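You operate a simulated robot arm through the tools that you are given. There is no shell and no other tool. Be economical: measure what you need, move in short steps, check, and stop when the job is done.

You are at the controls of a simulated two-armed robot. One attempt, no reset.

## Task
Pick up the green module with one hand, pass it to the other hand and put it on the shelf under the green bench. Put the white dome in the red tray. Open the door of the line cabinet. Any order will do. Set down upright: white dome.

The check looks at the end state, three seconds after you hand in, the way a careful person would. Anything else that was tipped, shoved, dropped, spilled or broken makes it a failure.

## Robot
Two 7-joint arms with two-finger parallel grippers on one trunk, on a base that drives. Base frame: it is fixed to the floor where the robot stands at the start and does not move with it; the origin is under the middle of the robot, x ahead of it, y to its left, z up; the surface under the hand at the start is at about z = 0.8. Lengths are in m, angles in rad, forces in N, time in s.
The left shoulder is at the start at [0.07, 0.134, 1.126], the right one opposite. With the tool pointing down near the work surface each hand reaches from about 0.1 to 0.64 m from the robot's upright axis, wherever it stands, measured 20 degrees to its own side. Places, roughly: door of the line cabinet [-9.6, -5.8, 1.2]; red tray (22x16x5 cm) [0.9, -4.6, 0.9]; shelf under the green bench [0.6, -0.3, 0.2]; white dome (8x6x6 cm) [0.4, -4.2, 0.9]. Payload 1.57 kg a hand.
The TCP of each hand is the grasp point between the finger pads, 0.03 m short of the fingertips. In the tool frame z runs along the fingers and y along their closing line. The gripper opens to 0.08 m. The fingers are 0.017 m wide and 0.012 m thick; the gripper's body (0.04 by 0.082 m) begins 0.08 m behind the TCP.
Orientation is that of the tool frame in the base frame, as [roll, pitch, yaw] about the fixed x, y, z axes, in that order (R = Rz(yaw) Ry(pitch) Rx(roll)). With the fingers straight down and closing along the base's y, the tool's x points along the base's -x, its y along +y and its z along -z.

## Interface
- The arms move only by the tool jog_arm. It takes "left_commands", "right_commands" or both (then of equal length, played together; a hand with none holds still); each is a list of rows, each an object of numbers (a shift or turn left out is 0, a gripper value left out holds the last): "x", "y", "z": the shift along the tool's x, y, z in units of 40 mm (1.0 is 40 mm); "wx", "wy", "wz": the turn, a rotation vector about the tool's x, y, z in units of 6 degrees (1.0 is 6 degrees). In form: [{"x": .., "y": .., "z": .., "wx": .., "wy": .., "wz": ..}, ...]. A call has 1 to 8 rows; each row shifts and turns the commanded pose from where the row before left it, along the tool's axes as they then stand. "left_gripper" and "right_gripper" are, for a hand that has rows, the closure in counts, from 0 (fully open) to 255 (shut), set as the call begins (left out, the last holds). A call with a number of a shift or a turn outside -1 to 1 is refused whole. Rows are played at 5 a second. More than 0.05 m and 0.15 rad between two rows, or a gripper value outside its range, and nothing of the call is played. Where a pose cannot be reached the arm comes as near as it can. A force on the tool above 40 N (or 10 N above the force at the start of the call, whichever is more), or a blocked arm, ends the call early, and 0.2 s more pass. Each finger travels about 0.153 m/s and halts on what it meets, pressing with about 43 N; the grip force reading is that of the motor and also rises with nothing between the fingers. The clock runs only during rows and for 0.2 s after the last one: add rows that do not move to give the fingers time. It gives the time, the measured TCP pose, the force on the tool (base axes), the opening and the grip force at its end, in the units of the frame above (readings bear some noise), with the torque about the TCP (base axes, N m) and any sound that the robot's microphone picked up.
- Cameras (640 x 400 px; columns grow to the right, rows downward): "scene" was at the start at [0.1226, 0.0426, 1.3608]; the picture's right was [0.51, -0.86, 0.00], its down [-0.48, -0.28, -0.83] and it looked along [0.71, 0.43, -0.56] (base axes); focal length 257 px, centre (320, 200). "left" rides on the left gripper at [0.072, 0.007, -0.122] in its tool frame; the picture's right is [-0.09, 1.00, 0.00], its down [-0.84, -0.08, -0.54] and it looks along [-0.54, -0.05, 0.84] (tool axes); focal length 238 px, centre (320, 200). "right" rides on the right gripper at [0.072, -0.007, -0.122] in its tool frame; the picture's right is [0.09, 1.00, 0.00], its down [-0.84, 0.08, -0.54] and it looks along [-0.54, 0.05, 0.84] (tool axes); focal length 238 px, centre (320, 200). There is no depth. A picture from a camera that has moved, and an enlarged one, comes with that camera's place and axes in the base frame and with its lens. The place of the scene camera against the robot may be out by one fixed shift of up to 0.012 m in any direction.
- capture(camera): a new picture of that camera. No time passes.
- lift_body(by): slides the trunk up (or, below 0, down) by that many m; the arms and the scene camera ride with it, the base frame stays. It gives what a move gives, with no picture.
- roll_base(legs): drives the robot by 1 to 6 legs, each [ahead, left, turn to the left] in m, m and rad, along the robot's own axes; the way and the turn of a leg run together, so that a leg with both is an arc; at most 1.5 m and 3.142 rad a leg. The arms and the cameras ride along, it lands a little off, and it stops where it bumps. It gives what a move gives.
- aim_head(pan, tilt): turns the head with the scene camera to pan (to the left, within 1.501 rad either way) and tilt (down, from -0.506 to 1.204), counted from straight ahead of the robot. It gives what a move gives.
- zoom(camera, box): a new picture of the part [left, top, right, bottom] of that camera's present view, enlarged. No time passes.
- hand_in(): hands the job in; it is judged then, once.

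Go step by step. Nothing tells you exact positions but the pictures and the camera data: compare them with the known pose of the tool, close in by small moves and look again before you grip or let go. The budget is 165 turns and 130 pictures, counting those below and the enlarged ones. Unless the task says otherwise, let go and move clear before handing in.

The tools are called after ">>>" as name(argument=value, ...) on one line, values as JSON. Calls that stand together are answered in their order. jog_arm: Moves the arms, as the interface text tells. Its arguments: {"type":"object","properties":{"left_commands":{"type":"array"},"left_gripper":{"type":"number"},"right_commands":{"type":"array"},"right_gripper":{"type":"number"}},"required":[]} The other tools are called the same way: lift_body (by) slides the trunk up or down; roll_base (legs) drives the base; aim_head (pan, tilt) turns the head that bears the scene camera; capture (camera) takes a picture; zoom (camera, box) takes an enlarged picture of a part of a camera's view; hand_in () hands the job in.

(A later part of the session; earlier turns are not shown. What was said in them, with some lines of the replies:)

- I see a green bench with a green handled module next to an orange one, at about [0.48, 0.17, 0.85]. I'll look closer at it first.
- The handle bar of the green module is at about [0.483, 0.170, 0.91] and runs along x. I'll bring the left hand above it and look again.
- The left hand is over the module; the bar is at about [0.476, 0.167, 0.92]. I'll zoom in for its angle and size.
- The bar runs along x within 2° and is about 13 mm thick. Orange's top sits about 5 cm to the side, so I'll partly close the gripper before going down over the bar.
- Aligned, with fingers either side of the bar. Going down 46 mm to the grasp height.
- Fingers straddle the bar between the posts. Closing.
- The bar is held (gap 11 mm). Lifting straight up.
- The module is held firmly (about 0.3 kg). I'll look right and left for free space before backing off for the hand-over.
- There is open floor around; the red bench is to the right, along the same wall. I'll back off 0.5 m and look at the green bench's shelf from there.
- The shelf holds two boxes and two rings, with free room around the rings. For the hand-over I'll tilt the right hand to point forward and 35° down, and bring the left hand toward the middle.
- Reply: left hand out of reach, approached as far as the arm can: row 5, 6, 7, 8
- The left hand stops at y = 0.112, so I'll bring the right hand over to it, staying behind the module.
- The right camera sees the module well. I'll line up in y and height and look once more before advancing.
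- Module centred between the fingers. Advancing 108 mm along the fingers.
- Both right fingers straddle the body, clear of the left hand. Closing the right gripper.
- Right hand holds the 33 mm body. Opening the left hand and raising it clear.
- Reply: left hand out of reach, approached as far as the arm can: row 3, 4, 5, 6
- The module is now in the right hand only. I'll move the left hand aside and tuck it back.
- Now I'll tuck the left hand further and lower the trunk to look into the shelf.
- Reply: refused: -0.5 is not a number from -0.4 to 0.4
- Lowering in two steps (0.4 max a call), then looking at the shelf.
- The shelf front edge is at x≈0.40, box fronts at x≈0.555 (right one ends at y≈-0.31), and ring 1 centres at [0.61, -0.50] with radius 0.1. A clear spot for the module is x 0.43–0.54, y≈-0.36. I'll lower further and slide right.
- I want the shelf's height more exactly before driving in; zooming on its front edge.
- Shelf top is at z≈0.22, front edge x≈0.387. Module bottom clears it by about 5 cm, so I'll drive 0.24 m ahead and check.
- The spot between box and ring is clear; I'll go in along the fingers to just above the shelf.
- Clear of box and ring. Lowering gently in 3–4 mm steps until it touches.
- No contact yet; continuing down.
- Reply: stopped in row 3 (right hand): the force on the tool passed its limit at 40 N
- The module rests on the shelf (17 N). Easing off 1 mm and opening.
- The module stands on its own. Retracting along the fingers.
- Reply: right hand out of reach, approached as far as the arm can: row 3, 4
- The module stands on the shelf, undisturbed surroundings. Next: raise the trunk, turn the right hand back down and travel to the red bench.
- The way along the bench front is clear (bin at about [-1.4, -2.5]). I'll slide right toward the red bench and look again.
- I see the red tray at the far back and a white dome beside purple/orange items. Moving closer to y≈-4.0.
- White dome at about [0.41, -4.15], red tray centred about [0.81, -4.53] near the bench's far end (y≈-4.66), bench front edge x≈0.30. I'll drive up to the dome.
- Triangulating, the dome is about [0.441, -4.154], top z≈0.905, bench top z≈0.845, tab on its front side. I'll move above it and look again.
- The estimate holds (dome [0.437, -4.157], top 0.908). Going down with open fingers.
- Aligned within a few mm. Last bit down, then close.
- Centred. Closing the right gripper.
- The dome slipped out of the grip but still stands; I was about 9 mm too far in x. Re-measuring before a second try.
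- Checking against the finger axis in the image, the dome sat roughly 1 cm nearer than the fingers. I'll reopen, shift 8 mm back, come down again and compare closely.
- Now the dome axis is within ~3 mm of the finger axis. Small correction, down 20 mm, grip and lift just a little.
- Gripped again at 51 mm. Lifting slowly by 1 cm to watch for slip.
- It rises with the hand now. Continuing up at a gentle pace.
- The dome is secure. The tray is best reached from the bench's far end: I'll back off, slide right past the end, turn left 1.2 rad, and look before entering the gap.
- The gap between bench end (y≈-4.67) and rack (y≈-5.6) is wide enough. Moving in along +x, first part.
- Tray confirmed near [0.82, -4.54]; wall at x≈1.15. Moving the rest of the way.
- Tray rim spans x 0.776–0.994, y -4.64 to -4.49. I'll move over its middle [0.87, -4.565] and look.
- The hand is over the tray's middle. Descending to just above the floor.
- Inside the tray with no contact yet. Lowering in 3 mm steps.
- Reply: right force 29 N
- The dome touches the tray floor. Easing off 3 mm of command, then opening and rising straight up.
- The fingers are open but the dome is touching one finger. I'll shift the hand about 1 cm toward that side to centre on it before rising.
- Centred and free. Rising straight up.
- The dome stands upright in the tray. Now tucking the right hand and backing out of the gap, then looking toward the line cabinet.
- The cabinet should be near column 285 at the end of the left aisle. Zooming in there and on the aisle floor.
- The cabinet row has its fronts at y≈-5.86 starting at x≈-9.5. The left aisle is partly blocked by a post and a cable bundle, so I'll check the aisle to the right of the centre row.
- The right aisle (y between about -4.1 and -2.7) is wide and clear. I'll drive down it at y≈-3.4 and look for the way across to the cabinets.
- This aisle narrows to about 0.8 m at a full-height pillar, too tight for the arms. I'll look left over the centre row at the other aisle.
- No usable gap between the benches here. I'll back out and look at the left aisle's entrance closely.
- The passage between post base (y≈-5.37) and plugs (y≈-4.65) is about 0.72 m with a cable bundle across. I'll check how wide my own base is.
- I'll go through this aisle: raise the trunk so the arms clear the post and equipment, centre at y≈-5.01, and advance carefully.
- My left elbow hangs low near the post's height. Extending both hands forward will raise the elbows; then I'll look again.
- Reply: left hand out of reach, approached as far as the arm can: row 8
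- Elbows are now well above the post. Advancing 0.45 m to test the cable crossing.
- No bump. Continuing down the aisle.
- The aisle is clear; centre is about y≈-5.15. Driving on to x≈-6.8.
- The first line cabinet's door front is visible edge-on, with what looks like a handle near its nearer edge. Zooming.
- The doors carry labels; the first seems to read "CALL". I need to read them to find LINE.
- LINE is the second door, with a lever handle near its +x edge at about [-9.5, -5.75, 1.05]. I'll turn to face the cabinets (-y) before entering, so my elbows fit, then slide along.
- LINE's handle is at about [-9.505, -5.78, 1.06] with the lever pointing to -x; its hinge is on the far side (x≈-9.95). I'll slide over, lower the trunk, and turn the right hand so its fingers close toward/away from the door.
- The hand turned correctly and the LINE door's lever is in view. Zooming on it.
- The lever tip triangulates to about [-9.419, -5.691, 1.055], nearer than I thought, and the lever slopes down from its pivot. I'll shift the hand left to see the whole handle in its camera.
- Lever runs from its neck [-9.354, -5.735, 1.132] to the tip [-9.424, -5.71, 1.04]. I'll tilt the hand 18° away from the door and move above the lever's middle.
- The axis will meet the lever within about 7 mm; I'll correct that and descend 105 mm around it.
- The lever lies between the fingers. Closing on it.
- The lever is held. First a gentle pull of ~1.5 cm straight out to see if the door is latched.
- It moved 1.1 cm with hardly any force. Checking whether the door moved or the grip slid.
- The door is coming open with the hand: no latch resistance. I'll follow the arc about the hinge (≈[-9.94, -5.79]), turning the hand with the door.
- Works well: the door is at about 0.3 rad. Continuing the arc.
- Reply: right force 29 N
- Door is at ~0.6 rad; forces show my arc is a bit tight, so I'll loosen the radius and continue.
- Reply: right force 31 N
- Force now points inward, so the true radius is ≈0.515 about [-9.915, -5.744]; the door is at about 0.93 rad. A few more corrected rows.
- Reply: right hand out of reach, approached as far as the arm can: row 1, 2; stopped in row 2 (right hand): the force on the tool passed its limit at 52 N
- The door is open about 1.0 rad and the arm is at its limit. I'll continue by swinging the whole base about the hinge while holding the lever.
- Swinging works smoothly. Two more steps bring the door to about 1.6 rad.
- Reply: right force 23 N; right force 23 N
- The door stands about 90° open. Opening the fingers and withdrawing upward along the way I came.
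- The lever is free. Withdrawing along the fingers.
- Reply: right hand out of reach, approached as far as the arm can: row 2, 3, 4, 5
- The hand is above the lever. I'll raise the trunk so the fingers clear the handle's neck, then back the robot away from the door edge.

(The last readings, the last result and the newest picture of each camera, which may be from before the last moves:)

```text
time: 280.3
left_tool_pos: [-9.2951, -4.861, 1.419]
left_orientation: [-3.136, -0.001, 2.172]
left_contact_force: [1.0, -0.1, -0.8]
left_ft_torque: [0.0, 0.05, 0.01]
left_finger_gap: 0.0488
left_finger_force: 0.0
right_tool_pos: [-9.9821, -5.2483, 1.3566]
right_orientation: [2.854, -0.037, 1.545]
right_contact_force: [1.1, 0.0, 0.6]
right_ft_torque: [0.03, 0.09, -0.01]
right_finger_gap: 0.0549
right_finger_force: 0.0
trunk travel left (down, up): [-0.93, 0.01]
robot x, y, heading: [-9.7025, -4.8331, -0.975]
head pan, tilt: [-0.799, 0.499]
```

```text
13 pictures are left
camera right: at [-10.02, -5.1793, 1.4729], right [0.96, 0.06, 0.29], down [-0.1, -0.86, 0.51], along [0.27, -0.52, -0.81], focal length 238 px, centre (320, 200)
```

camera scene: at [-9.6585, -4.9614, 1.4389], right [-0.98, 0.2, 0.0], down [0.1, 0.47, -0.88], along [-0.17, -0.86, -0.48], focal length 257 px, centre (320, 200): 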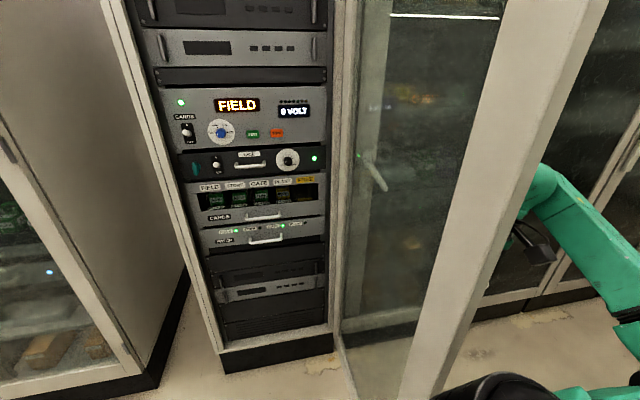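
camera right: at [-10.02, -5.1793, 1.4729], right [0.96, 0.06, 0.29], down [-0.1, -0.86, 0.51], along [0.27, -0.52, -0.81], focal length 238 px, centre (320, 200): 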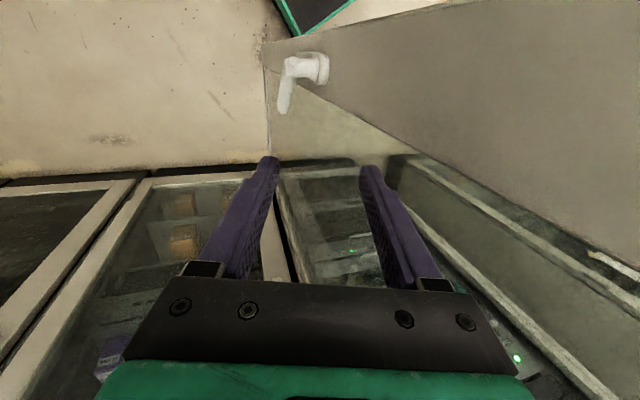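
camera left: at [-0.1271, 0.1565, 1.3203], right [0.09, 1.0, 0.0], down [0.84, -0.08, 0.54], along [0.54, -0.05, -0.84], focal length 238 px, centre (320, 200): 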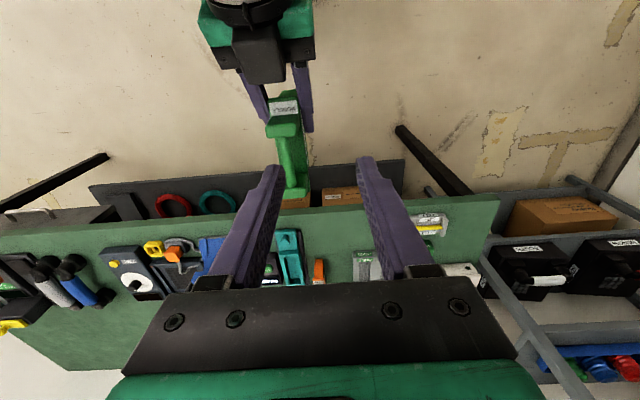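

The hand is clear of the handle on the door's outer side. Moving the robot 0.25 m straight away from the cabinet to pass the door's free edge.

>>> roll_base(legs=[[-0.21, 0.135, 0]])

>>> aim_head(pan=-0.7, tilt=0.4)

>>> capture(camera="scene")

```text
time: 282.1
left_tool_pos: [-9.311, -4.6181, 1.4218]
left_orientation: [3.138, -0.001, 2.173]
left_contact_force: [-0.6, -0.1, 0.0]
left_ft_torque: [0.05, -0.02, 0.01]
left_finger_gap: 0.0486
left_finger_force: 0.0
right_tool_pos: [-9.995, -5.0039, 1.3515]
right_orientation: [2.845, -0.043, 1.547]
right_contact_force: [-0.7, -0.6, -0.5]
right_ft_torque: [0.04, -0.02, 0.02]
right_finger_gap: 0.055
right_finger_force: 0.0
trunk travel left (down, up): [-0.93, 0.01]
robot x, y, heading: [-9.7072, -4.5881, -0.969]
head pan, tilt: [-0.799, 0.499]
```

```text
time: 282.8
left_tool_pos: [-9.3095, -4.6161, 1.4235]
left_orientation: [3.141, 0.0, 2.173]
left_contact_force: [0.4, -0.4, -0.1]
left_ft_torque: [0.02, 0.02, 0.04]
left_finger_gap: 0.0486
left_finger_force: 0.1
right_tool_pos: [-9.9941, -5.0015, 1.3523]
right_orientation: [2.847, -0.043, 1.546]
right_contact_force: [-0.1, 0.5, -0.6]
right_ft_torque: [0.07, 0.03, 0.01]
right_finger_gap: 0.0551
right_finger_force: 0.1
trunk travel left (down, up): [-0.93, 0.01]
robot x, y, heading: [-9.7076, -4.5841, -0.965]
head pan, tilt: [-0.7, 0.4]
```

```text
12 pictures are left
camera scene: at [-9.6912, -4.7233, 1.6078], right [-0.99, 0.1, 0.0], down [0.04, 0.39, -0.92], along [-0.09, -0.92, -0.39], focal length 257 px, centre (320, 200)
```

scene: 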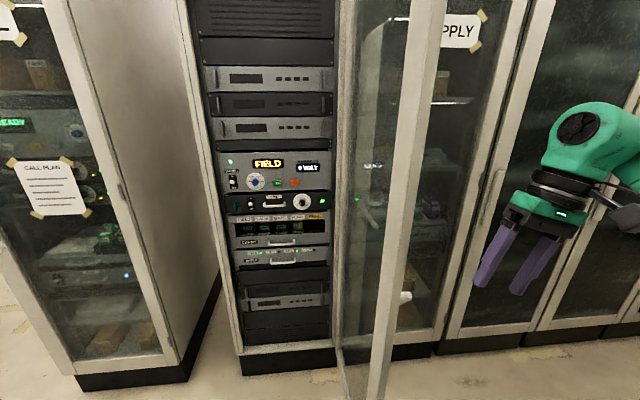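

The LINE door stands about 90° open with my hand clear of it; the module is on the green bench's shelf and the dome is upright in the red tray, both checked after release. Handing in.

>>> hand_in()

```text
The job is handed in.
```

I handed the job in with all three parts done. I checked each in the pictures after letting go:

- **Green module:** I picked it up with the left hand, passed it to the right, and it is standing on the shelf under the green bench.
- **White dome:** It is upright in the red tray. My first grip slipped as I lifted. The dome stayed standing on the bench, and I picked it up on the second try.
- **Line cabinet:** The door is open about 90°, and my hand is clear of it.

To reach the cabinet I drove over a cable bundle lying across the aisle. The base reported no bump.
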